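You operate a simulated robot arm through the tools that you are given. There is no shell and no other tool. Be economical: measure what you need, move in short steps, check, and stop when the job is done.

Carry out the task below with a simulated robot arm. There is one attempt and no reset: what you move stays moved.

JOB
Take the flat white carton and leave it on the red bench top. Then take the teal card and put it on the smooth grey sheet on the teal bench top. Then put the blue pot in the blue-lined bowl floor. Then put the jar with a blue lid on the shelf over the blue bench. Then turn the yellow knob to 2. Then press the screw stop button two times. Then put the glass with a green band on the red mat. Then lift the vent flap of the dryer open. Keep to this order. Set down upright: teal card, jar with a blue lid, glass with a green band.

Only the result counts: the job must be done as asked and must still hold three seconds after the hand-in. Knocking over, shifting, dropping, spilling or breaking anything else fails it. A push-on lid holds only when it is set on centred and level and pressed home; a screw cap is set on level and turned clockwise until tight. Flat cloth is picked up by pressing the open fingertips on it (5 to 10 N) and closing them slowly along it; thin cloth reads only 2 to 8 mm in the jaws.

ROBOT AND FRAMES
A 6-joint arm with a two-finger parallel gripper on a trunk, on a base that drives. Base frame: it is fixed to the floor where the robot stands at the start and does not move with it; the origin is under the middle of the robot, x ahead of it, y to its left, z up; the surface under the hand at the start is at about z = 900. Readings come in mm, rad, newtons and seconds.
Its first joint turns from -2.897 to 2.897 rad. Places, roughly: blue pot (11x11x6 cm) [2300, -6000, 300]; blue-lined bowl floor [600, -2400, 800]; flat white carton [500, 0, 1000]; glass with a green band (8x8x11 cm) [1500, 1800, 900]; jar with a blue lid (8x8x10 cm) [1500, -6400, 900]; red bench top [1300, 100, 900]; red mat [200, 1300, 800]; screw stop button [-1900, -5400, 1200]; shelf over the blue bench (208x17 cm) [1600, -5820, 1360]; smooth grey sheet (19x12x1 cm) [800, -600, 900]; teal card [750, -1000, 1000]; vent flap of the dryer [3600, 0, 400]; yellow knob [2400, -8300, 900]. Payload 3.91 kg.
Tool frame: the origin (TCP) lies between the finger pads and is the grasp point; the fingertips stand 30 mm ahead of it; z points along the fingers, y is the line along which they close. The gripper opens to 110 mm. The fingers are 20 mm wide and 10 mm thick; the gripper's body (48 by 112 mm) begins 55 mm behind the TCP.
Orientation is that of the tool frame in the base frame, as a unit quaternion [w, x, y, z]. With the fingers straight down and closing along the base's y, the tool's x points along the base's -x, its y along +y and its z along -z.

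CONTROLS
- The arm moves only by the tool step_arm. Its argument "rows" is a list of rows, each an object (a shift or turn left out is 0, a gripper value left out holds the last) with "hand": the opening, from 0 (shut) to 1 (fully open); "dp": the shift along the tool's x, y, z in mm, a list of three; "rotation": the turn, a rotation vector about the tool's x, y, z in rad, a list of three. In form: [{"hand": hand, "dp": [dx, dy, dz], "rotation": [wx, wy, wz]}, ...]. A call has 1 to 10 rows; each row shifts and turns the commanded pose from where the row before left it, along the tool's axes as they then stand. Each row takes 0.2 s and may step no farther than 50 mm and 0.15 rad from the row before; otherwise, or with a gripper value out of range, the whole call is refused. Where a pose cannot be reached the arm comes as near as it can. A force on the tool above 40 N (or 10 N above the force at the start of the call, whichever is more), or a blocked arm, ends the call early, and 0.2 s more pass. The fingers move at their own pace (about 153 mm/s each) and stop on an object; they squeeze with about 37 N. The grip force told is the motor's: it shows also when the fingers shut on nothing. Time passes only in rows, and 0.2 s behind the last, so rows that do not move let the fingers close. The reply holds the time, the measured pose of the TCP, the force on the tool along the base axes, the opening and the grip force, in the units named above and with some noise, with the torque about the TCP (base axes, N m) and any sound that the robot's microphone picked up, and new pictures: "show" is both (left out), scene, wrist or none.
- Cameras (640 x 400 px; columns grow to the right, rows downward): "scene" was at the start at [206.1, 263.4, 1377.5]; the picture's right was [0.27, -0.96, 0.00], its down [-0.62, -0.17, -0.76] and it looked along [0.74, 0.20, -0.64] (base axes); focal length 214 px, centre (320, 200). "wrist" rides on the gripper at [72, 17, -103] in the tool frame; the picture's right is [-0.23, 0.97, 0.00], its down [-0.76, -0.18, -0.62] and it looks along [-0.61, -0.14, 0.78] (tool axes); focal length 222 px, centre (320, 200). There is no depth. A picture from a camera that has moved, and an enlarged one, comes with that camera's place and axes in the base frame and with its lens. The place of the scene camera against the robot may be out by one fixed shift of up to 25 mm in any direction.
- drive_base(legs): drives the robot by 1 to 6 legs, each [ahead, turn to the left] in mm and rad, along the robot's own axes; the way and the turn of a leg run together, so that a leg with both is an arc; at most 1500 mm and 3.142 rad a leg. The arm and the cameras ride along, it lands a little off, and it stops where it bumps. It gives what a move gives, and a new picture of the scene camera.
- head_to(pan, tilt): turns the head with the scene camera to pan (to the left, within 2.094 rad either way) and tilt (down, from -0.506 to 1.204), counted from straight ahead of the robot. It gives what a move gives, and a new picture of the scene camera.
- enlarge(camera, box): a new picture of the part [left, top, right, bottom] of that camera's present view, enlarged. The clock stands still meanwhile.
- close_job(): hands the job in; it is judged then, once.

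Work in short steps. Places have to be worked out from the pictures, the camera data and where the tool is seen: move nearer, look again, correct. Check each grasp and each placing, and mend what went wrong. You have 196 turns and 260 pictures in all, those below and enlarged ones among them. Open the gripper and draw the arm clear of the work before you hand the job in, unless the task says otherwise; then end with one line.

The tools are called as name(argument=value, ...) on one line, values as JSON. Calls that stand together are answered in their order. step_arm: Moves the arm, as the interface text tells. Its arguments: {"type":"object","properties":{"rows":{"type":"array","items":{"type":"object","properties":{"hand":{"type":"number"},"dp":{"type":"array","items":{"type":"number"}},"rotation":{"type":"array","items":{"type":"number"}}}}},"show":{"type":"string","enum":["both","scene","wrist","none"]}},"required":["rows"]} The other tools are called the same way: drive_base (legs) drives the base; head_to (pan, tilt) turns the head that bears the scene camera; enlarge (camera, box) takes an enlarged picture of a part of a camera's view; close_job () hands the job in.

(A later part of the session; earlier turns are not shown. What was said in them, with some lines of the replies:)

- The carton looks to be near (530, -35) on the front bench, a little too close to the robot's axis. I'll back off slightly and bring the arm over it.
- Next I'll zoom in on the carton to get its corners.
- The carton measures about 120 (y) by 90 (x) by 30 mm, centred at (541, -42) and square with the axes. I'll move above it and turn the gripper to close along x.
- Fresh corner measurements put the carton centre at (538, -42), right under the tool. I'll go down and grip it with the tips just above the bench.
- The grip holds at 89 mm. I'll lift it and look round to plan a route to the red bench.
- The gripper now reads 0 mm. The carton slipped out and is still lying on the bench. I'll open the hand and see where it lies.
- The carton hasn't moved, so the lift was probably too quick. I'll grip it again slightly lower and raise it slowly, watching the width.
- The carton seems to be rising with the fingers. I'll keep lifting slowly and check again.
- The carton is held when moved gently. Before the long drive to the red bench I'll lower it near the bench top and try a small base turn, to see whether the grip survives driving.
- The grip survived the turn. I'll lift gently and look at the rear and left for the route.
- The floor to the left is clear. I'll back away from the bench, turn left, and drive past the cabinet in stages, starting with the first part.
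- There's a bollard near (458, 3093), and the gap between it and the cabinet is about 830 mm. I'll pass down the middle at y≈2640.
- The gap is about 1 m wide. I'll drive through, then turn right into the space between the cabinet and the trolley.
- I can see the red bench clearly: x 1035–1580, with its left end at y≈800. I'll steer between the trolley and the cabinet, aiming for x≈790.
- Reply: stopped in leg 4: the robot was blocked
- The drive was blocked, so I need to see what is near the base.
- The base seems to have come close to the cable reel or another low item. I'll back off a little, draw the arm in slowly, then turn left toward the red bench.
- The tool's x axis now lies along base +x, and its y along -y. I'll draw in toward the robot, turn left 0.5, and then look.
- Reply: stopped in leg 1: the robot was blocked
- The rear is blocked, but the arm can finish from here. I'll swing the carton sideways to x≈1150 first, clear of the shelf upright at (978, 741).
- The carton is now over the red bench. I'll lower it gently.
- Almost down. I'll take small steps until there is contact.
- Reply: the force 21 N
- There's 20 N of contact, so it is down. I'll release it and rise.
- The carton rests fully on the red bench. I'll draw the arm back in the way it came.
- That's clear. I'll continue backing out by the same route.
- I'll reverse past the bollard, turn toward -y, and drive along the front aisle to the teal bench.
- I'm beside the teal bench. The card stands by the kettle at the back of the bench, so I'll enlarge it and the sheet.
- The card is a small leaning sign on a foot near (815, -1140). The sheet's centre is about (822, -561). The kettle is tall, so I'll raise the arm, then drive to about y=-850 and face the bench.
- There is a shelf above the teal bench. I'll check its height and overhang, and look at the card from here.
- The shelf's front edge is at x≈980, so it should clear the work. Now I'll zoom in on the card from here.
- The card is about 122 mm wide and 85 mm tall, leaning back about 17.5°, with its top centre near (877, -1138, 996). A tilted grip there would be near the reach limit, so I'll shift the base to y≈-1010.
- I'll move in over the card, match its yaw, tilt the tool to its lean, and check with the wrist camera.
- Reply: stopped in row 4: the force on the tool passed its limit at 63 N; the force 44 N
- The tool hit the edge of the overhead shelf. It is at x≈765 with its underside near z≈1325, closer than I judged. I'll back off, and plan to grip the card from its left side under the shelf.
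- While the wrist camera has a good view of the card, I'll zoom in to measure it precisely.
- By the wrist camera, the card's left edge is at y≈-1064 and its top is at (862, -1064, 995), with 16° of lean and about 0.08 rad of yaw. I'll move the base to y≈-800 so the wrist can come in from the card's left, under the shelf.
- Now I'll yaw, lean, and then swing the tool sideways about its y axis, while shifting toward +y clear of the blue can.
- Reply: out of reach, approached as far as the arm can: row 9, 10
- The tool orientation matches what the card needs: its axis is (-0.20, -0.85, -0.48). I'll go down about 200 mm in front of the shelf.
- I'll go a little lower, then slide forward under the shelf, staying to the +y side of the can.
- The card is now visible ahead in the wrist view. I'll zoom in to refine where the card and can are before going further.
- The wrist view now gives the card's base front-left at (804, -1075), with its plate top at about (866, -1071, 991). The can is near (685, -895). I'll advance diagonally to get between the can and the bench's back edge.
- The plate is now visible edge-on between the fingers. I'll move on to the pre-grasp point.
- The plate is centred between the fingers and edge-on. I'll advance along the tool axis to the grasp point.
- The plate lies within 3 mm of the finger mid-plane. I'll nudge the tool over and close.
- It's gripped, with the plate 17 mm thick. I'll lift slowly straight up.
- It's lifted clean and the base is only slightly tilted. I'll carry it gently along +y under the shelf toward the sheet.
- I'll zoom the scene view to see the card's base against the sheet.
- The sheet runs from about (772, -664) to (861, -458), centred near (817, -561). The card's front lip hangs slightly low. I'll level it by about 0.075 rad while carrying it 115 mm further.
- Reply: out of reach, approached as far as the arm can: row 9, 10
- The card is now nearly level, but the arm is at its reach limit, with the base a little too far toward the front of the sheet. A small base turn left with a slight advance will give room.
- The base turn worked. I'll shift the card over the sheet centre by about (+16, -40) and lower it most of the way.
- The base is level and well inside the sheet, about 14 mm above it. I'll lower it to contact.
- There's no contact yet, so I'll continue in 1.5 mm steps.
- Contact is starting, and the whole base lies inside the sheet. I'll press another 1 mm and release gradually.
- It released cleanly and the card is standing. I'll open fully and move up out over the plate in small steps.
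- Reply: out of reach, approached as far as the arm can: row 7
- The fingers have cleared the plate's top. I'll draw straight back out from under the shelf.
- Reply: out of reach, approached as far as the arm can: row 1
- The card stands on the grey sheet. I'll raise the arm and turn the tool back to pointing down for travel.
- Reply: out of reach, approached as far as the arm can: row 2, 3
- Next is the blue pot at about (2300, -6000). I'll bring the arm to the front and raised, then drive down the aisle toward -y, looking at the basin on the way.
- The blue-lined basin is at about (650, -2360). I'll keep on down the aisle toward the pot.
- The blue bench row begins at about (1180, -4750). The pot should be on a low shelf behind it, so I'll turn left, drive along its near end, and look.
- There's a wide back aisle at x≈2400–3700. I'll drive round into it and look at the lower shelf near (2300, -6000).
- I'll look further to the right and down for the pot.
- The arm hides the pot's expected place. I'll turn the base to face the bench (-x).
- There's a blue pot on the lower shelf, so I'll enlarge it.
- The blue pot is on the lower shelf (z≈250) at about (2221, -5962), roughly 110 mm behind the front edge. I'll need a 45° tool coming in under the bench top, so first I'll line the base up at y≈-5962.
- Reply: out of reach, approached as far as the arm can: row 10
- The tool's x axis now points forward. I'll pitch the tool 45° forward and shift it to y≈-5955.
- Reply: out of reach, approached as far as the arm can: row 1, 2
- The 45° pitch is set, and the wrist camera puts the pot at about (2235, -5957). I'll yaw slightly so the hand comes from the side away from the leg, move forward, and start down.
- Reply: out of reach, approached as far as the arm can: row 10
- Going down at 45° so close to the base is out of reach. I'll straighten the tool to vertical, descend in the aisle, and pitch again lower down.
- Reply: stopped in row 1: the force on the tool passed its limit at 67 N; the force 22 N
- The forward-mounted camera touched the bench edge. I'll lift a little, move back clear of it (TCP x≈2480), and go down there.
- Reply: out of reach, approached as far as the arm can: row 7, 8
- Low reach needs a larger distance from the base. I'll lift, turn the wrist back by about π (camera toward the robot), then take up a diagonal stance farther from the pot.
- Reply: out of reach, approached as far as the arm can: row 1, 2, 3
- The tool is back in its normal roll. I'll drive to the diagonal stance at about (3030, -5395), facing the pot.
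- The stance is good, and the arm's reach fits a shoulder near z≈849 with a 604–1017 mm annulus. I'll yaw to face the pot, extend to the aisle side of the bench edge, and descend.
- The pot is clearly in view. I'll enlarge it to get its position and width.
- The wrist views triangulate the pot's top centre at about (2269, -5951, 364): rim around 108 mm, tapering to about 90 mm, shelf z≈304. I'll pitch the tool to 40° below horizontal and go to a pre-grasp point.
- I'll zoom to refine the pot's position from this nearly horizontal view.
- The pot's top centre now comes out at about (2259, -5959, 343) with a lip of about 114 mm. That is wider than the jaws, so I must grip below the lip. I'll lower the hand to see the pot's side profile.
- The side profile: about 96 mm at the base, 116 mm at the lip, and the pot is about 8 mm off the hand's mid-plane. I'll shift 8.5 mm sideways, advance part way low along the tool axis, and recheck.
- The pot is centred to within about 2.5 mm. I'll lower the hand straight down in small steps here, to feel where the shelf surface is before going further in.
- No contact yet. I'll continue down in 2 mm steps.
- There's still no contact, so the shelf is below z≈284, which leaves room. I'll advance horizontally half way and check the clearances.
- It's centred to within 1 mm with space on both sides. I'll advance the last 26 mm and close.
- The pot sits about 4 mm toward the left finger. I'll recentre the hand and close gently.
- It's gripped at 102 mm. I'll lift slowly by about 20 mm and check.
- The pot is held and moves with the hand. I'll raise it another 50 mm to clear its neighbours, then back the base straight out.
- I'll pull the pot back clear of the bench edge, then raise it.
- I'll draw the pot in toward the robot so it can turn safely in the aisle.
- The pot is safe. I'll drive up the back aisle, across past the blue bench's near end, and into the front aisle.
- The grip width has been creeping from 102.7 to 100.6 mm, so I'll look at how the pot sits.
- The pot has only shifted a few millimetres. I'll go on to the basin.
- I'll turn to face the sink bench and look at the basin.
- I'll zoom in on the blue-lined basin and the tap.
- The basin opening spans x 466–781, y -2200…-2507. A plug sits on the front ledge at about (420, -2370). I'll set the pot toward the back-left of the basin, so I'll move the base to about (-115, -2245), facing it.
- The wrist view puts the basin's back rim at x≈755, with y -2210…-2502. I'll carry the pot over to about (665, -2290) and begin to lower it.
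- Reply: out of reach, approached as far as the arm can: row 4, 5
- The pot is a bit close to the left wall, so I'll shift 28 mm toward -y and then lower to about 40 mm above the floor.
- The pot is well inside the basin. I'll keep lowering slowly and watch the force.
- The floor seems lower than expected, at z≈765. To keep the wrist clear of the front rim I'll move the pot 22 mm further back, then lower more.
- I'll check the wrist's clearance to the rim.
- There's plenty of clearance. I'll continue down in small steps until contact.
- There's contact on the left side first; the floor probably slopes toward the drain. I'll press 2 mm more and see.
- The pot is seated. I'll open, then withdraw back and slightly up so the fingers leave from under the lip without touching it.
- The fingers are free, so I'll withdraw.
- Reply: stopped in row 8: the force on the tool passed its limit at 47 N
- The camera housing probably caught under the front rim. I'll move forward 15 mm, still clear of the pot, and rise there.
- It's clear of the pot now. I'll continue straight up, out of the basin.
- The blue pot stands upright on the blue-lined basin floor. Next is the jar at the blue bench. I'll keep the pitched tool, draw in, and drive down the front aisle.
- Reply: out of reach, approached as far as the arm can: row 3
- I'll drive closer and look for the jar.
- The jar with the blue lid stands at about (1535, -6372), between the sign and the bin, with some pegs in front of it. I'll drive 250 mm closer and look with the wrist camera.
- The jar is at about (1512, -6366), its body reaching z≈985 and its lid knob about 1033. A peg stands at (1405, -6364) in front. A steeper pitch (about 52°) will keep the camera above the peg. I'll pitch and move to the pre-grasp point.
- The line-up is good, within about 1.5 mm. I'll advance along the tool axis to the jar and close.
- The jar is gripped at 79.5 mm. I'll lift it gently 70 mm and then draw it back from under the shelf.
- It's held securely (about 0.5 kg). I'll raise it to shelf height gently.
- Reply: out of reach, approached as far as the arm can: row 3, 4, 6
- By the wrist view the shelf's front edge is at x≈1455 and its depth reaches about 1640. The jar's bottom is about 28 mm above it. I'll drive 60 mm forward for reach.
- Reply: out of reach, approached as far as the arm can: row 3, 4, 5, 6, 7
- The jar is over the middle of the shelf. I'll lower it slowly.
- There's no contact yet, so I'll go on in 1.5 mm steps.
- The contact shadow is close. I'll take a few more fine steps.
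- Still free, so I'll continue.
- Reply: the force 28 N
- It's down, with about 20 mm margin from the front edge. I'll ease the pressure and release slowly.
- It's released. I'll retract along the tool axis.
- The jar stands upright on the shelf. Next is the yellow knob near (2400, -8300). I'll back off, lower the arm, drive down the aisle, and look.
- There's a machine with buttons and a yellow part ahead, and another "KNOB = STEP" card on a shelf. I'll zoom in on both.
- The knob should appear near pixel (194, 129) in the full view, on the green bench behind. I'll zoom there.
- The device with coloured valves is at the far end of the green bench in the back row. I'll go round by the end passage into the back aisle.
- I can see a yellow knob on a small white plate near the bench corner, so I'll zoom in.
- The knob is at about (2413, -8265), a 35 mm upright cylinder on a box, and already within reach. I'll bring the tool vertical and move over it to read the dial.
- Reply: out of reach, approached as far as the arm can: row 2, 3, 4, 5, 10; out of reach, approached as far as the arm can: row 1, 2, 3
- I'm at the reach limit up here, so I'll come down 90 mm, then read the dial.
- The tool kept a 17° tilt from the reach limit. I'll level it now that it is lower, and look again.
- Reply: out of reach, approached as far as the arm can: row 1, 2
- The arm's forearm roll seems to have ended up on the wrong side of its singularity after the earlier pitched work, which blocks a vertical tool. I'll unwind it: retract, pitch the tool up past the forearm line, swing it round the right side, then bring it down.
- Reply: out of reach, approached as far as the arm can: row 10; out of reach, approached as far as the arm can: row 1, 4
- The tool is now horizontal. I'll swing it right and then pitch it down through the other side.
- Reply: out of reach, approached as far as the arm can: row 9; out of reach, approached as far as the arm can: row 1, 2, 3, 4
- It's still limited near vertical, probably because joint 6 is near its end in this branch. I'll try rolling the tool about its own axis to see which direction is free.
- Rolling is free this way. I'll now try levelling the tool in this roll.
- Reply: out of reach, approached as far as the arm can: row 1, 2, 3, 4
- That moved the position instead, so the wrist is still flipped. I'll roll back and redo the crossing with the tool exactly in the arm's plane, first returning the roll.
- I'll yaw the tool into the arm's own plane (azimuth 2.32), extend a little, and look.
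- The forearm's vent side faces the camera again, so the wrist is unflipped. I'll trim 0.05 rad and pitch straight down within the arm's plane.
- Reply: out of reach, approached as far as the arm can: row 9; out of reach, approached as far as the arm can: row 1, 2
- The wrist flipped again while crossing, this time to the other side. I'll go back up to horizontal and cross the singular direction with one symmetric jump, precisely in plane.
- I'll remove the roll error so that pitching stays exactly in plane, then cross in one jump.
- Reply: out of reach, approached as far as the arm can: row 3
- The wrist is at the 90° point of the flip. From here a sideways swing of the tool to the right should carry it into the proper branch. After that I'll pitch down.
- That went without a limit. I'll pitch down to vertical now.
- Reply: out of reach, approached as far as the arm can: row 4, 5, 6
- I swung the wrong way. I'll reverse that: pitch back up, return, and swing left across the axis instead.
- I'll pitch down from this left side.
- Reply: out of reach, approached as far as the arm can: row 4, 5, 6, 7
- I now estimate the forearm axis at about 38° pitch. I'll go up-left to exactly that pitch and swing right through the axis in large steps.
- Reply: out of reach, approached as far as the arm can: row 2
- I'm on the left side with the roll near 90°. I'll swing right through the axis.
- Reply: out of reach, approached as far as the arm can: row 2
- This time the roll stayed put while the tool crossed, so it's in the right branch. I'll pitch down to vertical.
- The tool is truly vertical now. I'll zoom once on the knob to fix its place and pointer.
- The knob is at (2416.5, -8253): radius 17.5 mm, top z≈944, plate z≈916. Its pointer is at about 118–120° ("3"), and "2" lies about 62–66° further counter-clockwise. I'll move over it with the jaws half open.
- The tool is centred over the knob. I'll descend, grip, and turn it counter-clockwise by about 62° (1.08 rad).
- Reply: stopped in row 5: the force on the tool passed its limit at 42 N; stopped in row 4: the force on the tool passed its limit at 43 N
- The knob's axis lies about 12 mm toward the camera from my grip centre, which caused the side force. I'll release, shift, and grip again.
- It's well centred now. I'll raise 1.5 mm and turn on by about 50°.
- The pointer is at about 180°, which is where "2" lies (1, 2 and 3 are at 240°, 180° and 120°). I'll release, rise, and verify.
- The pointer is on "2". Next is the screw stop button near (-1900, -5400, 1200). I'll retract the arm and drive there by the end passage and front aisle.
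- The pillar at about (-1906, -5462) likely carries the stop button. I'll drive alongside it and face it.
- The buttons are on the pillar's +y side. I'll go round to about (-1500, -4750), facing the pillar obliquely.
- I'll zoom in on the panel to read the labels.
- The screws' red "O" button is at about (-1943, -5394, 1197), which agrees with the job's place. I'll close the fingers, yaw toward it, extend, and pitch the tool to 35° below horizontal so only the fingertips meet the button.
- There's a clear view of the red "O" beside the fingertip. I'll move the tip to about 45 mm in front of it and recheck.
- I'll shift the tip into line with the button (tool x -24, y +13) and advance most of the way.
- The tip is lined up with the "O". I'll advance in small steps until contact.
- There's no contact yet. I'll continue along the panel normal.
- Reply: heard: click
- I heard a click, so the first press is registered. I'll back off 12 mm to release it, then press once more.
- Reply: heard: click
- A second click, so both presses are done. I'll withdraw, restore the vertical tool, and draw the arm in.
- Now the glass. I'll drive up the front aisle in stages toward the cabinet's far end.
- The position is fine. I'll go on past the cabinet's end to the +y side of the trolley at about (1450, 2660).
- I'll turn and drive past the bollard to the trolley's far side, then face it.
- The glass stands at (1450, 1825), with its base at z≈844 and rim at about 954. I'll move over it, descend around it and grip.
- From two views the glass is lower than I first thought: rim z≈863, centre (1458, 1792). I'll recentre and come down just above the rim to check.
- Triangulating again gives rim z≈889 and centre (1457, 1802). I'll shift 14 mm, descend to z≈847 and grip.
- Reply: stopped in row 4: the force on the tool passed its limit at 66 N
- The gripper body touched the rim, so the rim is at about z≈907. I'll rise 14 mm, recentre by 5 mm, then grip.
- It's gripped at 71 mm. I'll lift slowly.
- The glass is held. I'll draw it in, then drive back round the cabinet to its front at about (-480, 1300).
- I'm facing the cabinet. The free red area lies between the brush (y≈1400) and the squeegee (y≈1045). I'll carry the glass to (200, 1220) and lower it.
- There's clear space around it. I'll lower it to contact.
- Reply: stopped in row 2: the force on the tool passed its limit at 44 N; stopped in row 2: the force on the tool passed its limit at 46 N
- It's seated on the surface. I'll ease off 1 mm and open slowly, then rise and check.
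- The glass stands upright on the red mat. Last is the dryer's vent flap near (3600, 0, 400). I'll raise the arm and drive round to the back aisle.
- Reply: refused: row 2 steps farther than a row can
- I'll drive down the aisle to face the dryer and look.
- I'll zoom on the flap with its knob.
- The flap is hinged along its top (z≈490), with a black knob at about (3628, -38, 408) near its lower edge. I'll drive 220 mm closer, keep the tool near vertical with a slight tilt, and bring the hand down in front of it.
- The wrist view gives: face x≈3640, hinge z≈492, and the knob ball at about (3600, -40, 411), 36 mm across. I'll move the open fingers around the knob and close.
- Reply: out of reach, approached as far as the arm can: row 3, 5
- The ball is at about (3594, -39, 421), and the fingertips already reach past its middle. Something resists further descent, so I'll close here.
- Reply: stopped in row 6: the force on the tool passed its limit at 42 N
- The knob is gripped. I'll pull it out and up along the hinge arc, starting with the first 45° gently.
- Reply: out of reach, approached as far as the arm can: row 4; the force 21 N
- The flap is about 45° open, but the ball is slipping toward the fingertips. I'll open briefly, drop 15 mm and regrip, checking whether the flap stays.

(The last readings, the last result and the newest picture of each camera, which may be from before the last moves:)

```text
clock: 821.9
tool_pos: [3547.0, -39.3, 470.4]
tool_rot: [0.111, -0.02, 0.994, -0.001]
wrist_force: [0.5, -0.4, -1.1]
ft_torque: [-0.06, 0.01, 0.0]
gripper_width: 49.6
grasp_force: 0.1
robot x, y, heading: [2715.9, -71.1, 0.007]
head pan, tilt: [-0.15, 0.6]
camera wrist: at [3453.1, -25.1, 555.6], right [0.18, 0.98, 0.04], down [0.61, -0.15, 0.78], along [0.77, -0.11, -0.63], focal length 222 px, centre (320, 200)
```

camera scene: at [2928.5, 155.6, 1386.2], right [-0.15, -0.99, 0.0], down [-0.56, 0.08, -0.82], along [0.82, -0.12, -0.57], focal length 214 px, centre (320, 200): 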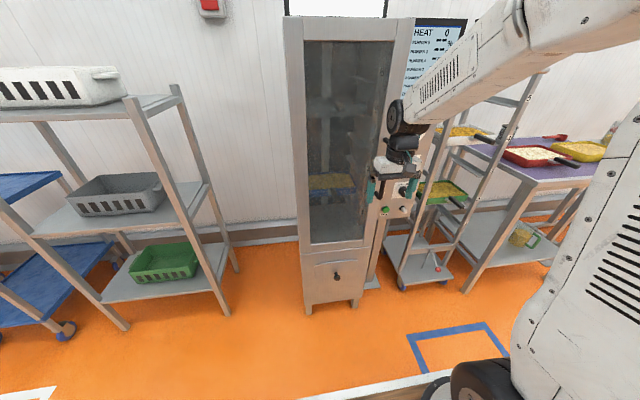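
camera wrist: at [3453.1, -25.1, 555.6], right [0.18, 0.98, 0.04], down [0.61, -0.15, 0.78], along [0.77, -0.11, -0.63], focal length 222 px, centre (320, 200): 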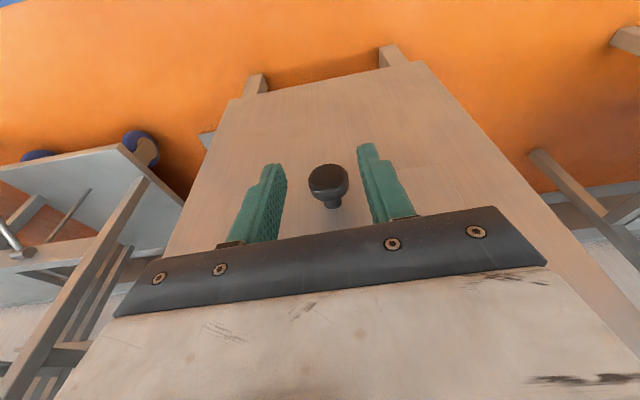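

The flap falls shut when released part-way, so it must be lifted well past horizontal. Triangulation now gives the ball at (3583, -37, 432) and the hinge near (3618, 510). I'll regrip centred on the ball and follow a better arc to 60°.

step_arm(rows=[{"hand": 0.6, "dp": [-13.4, 0.3, 20.4]}, {"dp": [-13.4, 0.3, 20.4]}, {}, {"hand": 0.3}, {"hand": 0}, {}, {}], show="none")

step_arm(rows=[{"dp": [8, 0, -7.8]}, {"dp": [8, 0, -7.8]}, {"dp": [5.7, 0, -9.6]}, {"dp": [5.7, 0, -9.6]}, {"dp": [3, 0, -10.7]}, {"dp": [3, 0, -10.7]}, {"dp": [0.1, 0, -11.1]}, {"dp": [0.1, 0, -11.1]}, {}], show="wrist")

```text
clock: 823.5
tool_pos: [3568.3, -38.3, 449.6]
tool_rot: [0.113, -0.021, 0.993, -0.002]
wrist_force: [-7.4, -0.7, -2.7]
ft_torque: [-0.05, 0.22, -0.05]
gripper_width: 0.1
grasp_force: 36.9
out of reach, approached as far as the arm can: row 1, 2
robot x, y, heading: [2714.8, -71.2, 0.006]
head pan, tilt: [-0.15, 0.6]
```

```text
clock: 825.5
tool_pos: [3538.8, -39.4, 505.7]
tool_rot: [0.112, -0.021, 0.994, -0.001]
wrist_force: [0.3, 0.3, -0.4]
ft_torque: [0.0, 0.02, 0.0]
gripper_width: 0.0
grasp_force: 36.9
out of reach, approached as far as the arm can: row 1, 2, 3, 4
robot x, y, heading: [2717.2, -71.1, 0.003]
head pan, tilt: [-0.15, 0.6]
camera wrist: at [3442.8, -25.4, 590.8], right [0.18, 0.98, 0.05], down [0.61, -0.15, 0.78], along [0.77, -0.11, -0.63], focal length 222 px, centre (320, 200)
```

wrist: 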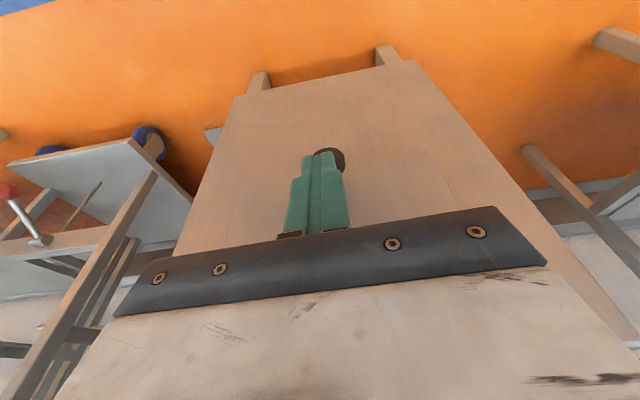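

That missed because the arm could not get there; its forearm is too steep at this range. I'll back the base 100 mm to flatten it and approach again.

drive_base(legs=[[-100, 0]])

step_arm(rows=[{"hand": 0.65}, {"dp": [-31, -1, 25.5]}, {"dp": [-31, -1, 25.5]}, {"dp": [-31, -1, 25.5]}, {"dp": [-31, -1, 25.5]}, {}], show="wrist")

```text
clock: 826.7
tool_pos: [3439.4, -38.3, 504.4]
tool_rot: [0.111, -0.021, 0.994, 0.0]
wrist_force: [-0.2, -0.7, 0.5]
ft_torque: [-0.02, 0.0, 0.0]
gripper_width: 0.0
grasp_force: 36.6
robot x, y, heading: [2616.9, -74.4, 0.001]
head pan, tilt: [-0.15, 0.6]
camera scene: at [2829.4, 155.8, 1386.2], right [-0.15, -0.99, 0.0], down [-0.56, 0.08, -0.82], along [0.82, -0.12, -0.57], focal length 214 px, centre (320, 200)
```

scene: 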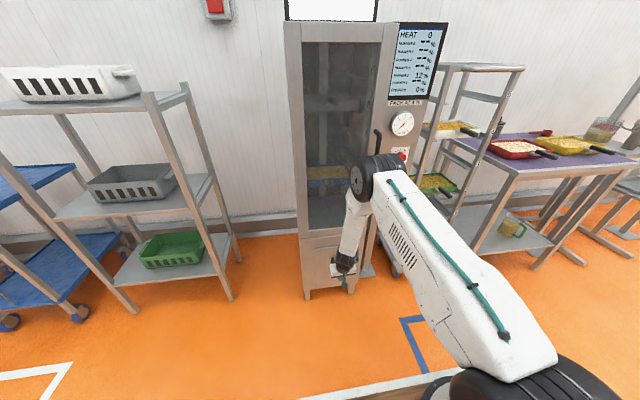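

```text
clock: 828.1
tool_pos: [3553.6, -34.1, 461.2]
tool_rot: [0.181, -0.02, 0.983, -0.003]
wrist_force: [0.1, -0.5, 0.3]
ft_torque: [0.01, -0.01, -0.03]
gripper_width: 71.5
grasp_force: 0.1
out of reach, approached as far as the arm can: row 2, 3, 4, 5
robot x, y, heading: [2619.6, -68.8, 0.001]
head pan, tilt: [-0.15, 0.6]
camera wrist: at [3448.7, -19.8, 533.6], right [0.17, 0.98, 0.07], down [0.5, -0.15, 0.86], along [0.85, -0.12, -0.51], focal length 222 px, centre (320, 200)
```

wrist: 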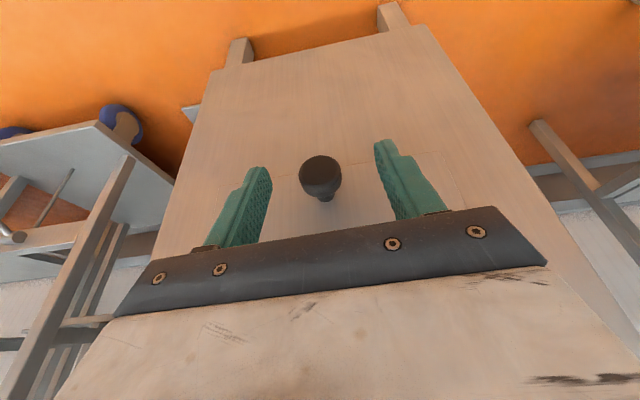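

The forearm hangs almost vertically here, so a vertical tool is at its singular direction. As with the pot, I'll pitch the tool to about 40° below horizontal, which suits this reach, and then close on the knob.

step_arm(rows=[{"rotation": [0, -0.125, 0]}, {"rotation": [0, -0.125, 0]}, {"rotation": [0, -0.125, 0]}, {"rotation": [0, -0.125, 0]}, {}, {}], show="wrist")

```text
clock: 829.5
tool_pos: [3540.0, -58.6, 441.5]
tool_rot: [0.189, -0.013, 0.981, -0.047]
wrist_force: [-0.6, 0.3, 0.7]
ft_torque: [0.01, -0.01, -0.03]
gripper_width: 71.8
grasp_force: 0.2
out of reach, approached as far as the arm can: row 2, 3, 4
robot x, y, heading: [2617.0, -71.6, 0.002]
head pan, tilt: [-0.15, 0.6]
camera wrist: at [3433.5, -36.1, 508.2], right [0.2, 0.98, -0.01], down [0.48, -0.09, 0.87], along [0.86, -0.18, -0.48], focal length 222 px, centre (320, 200)
```

wrist: 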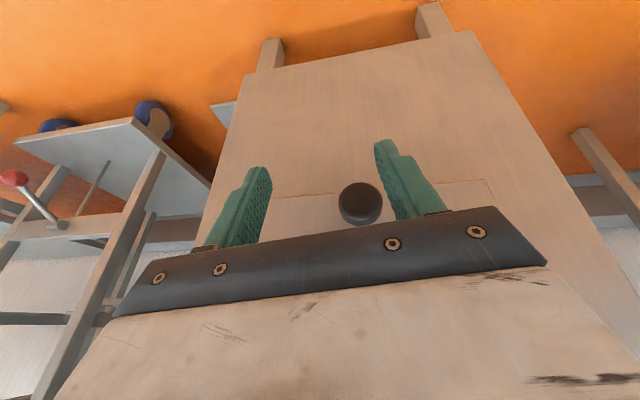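

It's stuck right at the singular direction. I'll copy what worked for the pot: go up and back where the forearm is flatter, pitch to 40° there, then come down to the knob.

step_arm(rows=[{"dp": [11.2, -3.6, -47.4]}, {"dp": [11.2, -3.6, -47.4]}, {"dp": [11.2, -3.6, -47.4]}, {"dp": [11.2, -3.6, -47.4]}, {"dp": [11.2, -3.6, -47.4]}, {"rotation": [-0.015, -0.1235, 0]}, {"rotation": [-0.015, -0.1235, 0]}, {"rotation": [-0.015, -0.1235, 0]}, {"rotation": [-0.015, -0.1235, 0]}, {}], show="none")

```text
clock: 831.7
tool_pos: [3399.5, -56.3, 640.7]
tool_rot: [0.423, -0.032, 0.906, -0.012]
wrist_force: [0.1, -0.5, -0.1]
ft_torque: [0.03, 0.01, 0.03]
gripper_width: 71.5
grasp_force: 0.1
robot x, y, heading: [2619.2, -72.0, 0.001]
head pan, tilt: [-0.15, 0.6]
```

That worked with no limits. I'll descend to a pre-grasp point 70 mm short of the knob.

step_arm(rows=[{"dp": [8.2, 4.2, 40.2]}, {"dp": [8.2, 4.2, 40.2]}, {"dp": [8.2, 4.2, 40.2]}, {"dp": [8.2, 4.2, 40.2]}, {"dp": [8.2, 4.2, 40.2]}, {}], show="wrist")

```text
clock: 833.1
tool_pos: [3526.1, -40.2, 478.4]
tool_rot: [0.423, -0.031, 0.906, -0.014]
wrist_force: [-0.3, 0.0, -0.1]
ft_torque: [-0.03, 0.02, 0.01]
gripper_width: 71.4
grasp_force: 0.1
robot x, y, heading: [2618.4, -70.6, 0.003]
head pan, tilt: [-0.15, 0.6]
camera wrist: at [3399.3, -28.3, 489.5], right [0.1, 0.99, 0.12], down [0.02, -0.13, 0.99], along [0.99, -0.1, -0.03], focal length 222 px, centre (320, 200)
```

wrist: 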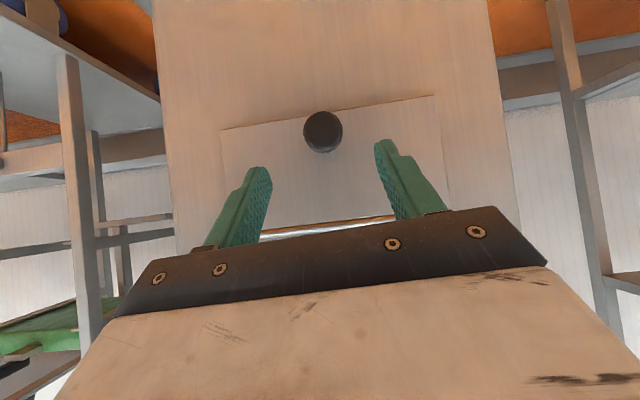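

The view is perfectly clear: the ball is 80 mm ahead, 4.5 mm to one side. I'll advance, close on it, and check the grip.

step_arm(rows=[{"dp": [0.3, 1.5, 25]}, {"dp": [0.3, 1.5, 25]}, {"dp": [0.4, 1.5, 25]}, {}, {"hand": 0.4}, {"hand": 0}, {}, {}], show="none")

```text
clock: 834.9
tool_pos: [3585.2, -37.4, 431.2]
tool_rot: [0.422, -0.03, 0.906, -0.014]
wrist_force: [4.2, -9.3, -1.6]
ft_torque: [-0.15, 0.33, -0.06]
gripper_width: 33.1
grasp_force: 45.1
robot x, y, heading: [2620.9, -69.0, -0.004]
head pan, tilt: [-0.15, 0.6]
```

It's gripped at 33 mm, centred on the ball. I'll pull along the arc to 60°.

step_arm(rows=[{"dp": [1.6, 0, -11.3]}, {"dp": [1.7, 0, -11.4]}, {"dp": [-1.4, 0, -11.3]}, {"dp": [-1.4, 0, -11.4]}, {"dp": [-4.2, 0, -10.6]}, {"dp": [-4.2, 0, -10.7]}, {"dp": [-6.8, 0, -9.1]}, {"dp": [-6.9, 0, -9.2]}, {}], show="none")

```text
clock: 836.3
tool_pos: [3535.1, -36.6, 474.6]
tool_rot: [0.419, -0.029, 0.907, -0.015]
wrist_force: [3.2, -0.1, -3.9]
ft_torque: [0.01, 0.37, -0.08]
gripper_width: 33.0
grasp_force: 45.2
robot x, y, heading: [2619.7, -71.0, -0.004]
head pan, tilt: [-0.15, 0.6]
stopped in row 7: the force on the tool passed its limit at 63 N (the readings are from after the stop); the commanded pose is now the measured one
```

The force spike refines the hinge estimate to about (3610, 510) with an 83 mm radius. The flap is now at about 47°, so I'll continue along the corrected arc.

step_arm(rows=[{"dp": [-3.9, 0, -6.2]}, {"dp": [-3.9, 0, -6.2]}, {"dp": [-3.9, 0, -6.3]}, {"dp": [-5.3, 0, -4.9]}, {"dp": [-5.3, 0, -4.9]}, {"dp": [-5.2, 0, -5]}, {}], show="wrist")

```text
clock: 837.9
tool_pos: [3526.4, -35.1, 517.5]
tool_rot: [0.42, -0.029, 0.907, -0.014]
wrist_force: [-1.0, -1.9, 0.8]
ft_torque: [-0.03, 0.02, -0.06]
gripper_width: 0.0
grasp_force: 37.9
robot x, y, heading: [2623.2, -70.0, -0.003]
head pan, tilt: [-0.15, 0.6]
camera wrist: at [3400.6, -22.5, 529.5], right [0.11, 0.99, 0.12], down [0.02, -0.13, 0.99], along [0.99, -0.1, -0.04], focal length 222 px, centre (320, 200)
```

wrist: 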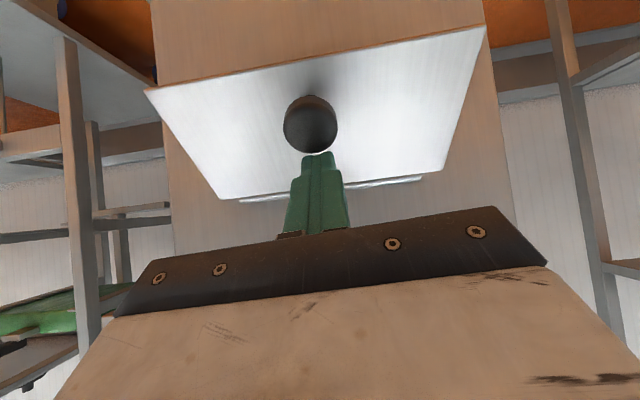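

The fingers slid off, yet the flap stays raised at the angle where it resisted with 63 N, so that may be its open stop. I'll retract a little, wait, and look.

step_arm(rows=[{"dp": [0, 0, -30]}, {"dp": [0, 0, -30]}, {}, {}, {}, {}, {}, {}, {}, {}], show="wrist")

```text
clock: 840.1
tool_pos: [3484.5, -35.6, 556.7]
tool_rot: [0.42, -0.029, 0.907, -0.014]
wrist_force: [0.1, 0.0, 0.6]
ft_torque: [0.01, 0.0, -0.02]
gripper_width: 0.0
grasp_force: 38.0
robot x, y, heading: [2620.0, -73.3, 0.004]
head pan, tilt: [-0.15, 0.6]
camera wrist: at [3357.2, -23.3, 568.0], right [0.11, 0.99, 0.12], down [0.02, -0.13, 0.99], along [0.99, -0.1, -0.04], focal length 222 px, centre (320, 200)
```

wrist: 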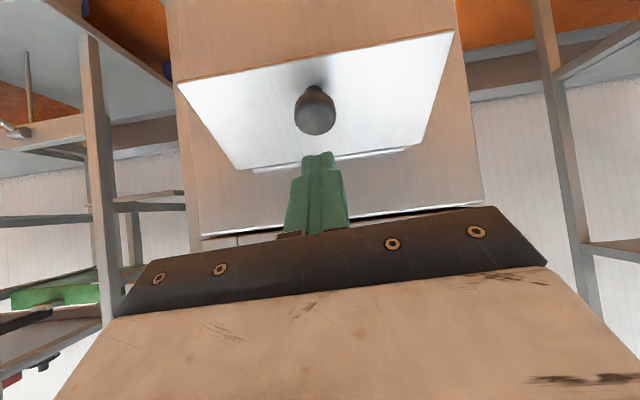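

The flap holds open by itself at about 57°. To be sure it is fully open, I'll pass the closed fingers beneath it and gently push it further up.

step_arm(rows=[{"dp": [40.2, 0, 16.3]}, {"dp": [40.2, 0, 16.3]}, {"dp": [40.2, 0, 16.3]}, {"dp": [40.2, 0, 16.3]}, {"dp": [-24, 0, 18.9]}, {"dp": [-24, 0, 18.9]}, {"dp": [-24, 0, 18.9]}, {}], show="wrist")

```text
clock: 841.9
tool_pos: [3518.5, -37.8, 410.6]
tool_rot: [0.42, -0.029, 0.907, -0.015]
wrist_force: [0.3, 0.5, 0.8]
ft_torque: [-0.01, -0.02, 0.0]
gripper_width: 0.0
grasp_force: 37.8
robot x, y, heading: [2619.5, -75.5, 0.006]
head pan, tilt: [-0.15, 0.6]
camera wrist: at [3392.7, -25.6, 422.5], right [0.11, 0.99, 0.12], down [0.02, -0.13, 0.99], along [0.99, -0.1, -0.04], focal length 222 px, centre (320, 200)
```

wrist: 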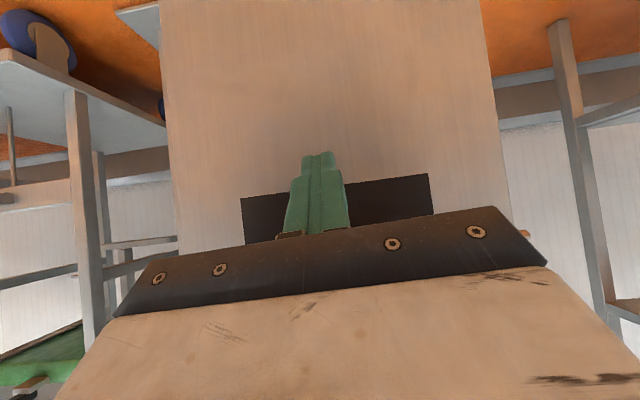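

The fingers are below the flap, in front of the dark opening. I'll lift in 10 mm steps.

step_arm(rows=[{"dp": [-7.6, 0, -6.5]}, {"dp": [-7.6, 0, -6.5]}, {"dp": [-7.6, 0, -6.5]}, {"dp": [-7.6, 0, -6.5]}, {"dp": [-7.6, 0, -6.5]}, {"dp": [-7.6, 0, -6.5]}, {"dp": [-7.6, 0, -6.5]}, {}], show="none")

```text
clock: 843.1
tool_pos: [3510.0, -38.4, 450.0]
tool_rot: [0.41, -0.03, 0.911, -0.015]
wrist_force: [-3.1, -0.2, -2.2]
ft_torque: [-0.02, 0.02, -0.08]
gripper_width: 0.3
grasp_force: 37.6
robot x, y, heading: [2619.4, -76.1, 0.003]
head pan, tilt: [-0.15, 0.6]
stopped in row 5: the force on the tool passed its limit at 100 N (the readings are from after the stop); the commanded pose is now the measured one
```

It met a hard stop, so the flap is fully open. I'll lower away, back out, and verify it stays open.

step_arm(rows=[{"dp": [15.2, 0, 13]}, {"dp": [15.2, 0, 13]}, {"dp": [15.2, 0, 13]}, {"dp": [26, 0, -30.4]}, {"dp": [26, 0, -30.4]}, {"dp": [26, 0, -30.4]}, {"dp": [26, 0, -30.4]}, {}, {}], show="wrist")

```text
clock: 845.1
tool_pos: [3349.4, -49.8, 389.3]
tool_rot: [0.412, -0.03, 0.911, -0.014]
wrist_force: [-0.6, -0.5, 0.7]
ft_torque: [-0.02, 0.0, 0.01]
gripper_width: 0.1
grasp_force: 37.2
robot x, y, heading: [2618.8, -70.1, 0.002]
head pan, tilt: [-0.15, 0.6]
camera wrist: at [3223.7, -37.1, 403.5], right [0.11, 0.99, 0.12], down [0.04, -0.13, 0.99], along [0.99, -0.1, -0.05], focal length 222 px, centre (320, 200)
```

wrist: 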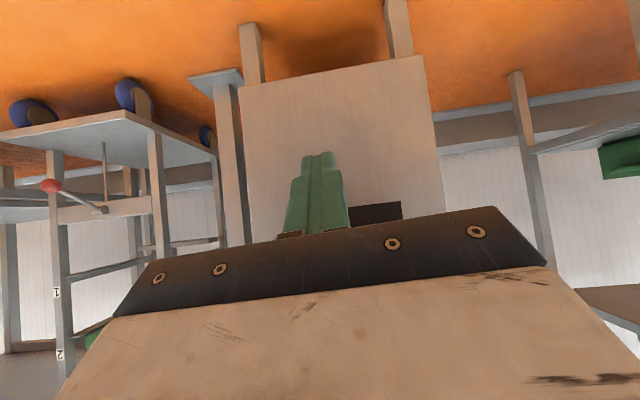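

The opening is uncovered. I'll open the gripper, back the base away, and take a final look.

step_arm(rows=[{"hand": 1, "dp": [26, 0, -30.4]}, {}, {}], show="none")

drive_base(legs=[[-300, 0]])

enlarge(camera="scene", box=[270, 120, 410, 240])

```text
clock: 845.9
tool_pos: [3310.5, -50.6, 391.1]
tool_rot: [0.412, -0.029, 0.911, -0.015]
wrist_force: [-0.5, 0.4, -0.4]
ft_torque: [-0.02, 0.03, -0.03]
gripper_width: 110.0
grasp_force: 0.0
robot x, y, heading: [2619.1, -71.6, 0.004]
head pan, tilt: [-0.15, 0.6]
```

```text
clock: 847.9
tool_pos: [3012.2, -51.5, 390.9]
tool_rot: [0.412, -0.03, 0.911, -0.014]
wrist_force: [0.4, -0.2, 1.3]
ft_torque: [0.0, 0.06, -0.02]
gripper_width: 110.2
grasp_force: 0.0
robot x, y, heading: [2321.3, -69.3, -0.001]
head pan, tilt: [-0.15, 0.6]
camera scene: at [2531.4, 154.9, 1386.2], right [-0.15, -0.99, 0.0], down [-0.56, 0.08, -0.82], along [0.82, -0.12, -0.57], focal length 214 px, centre (320, 200)
```

scene: 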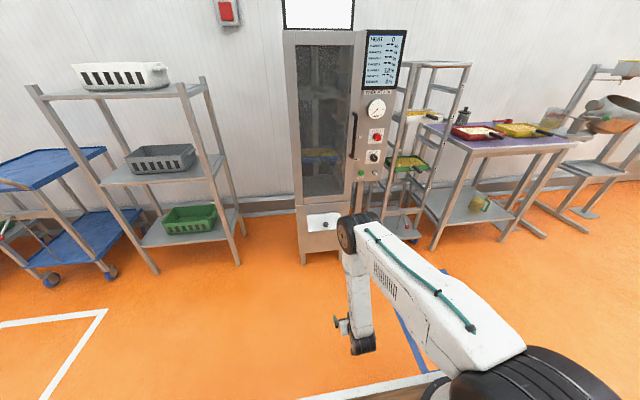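

```text
3.33 times, centred on (340, 180) of scene
camera zoom: at [2531.4, 154.9, 1386.2], right [-0.15, -0.99, 0.0], down [-0.56, 0.08, -0.82], along [0.82, -0.12, -0.57], focal length 715 px, centre (253, 267)
```

zoom: 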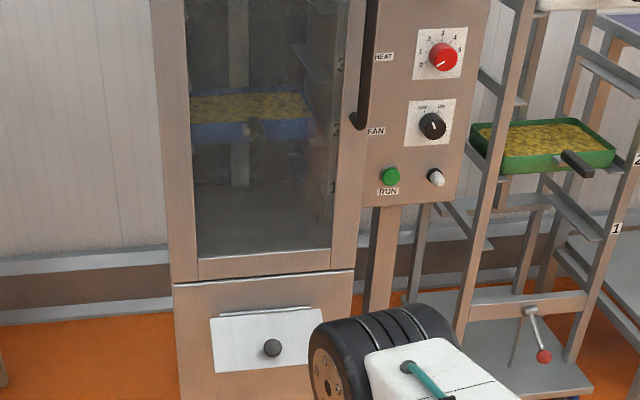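

The flap is still standing open, lit from above. Every item has been done in order, the gripper is open and the arm is clear, so I'm handing in.

close_job()

```text
The job is handed in.
```

I completed all eight steps in the order asked and handed the job in; I have not been told how it was judged.
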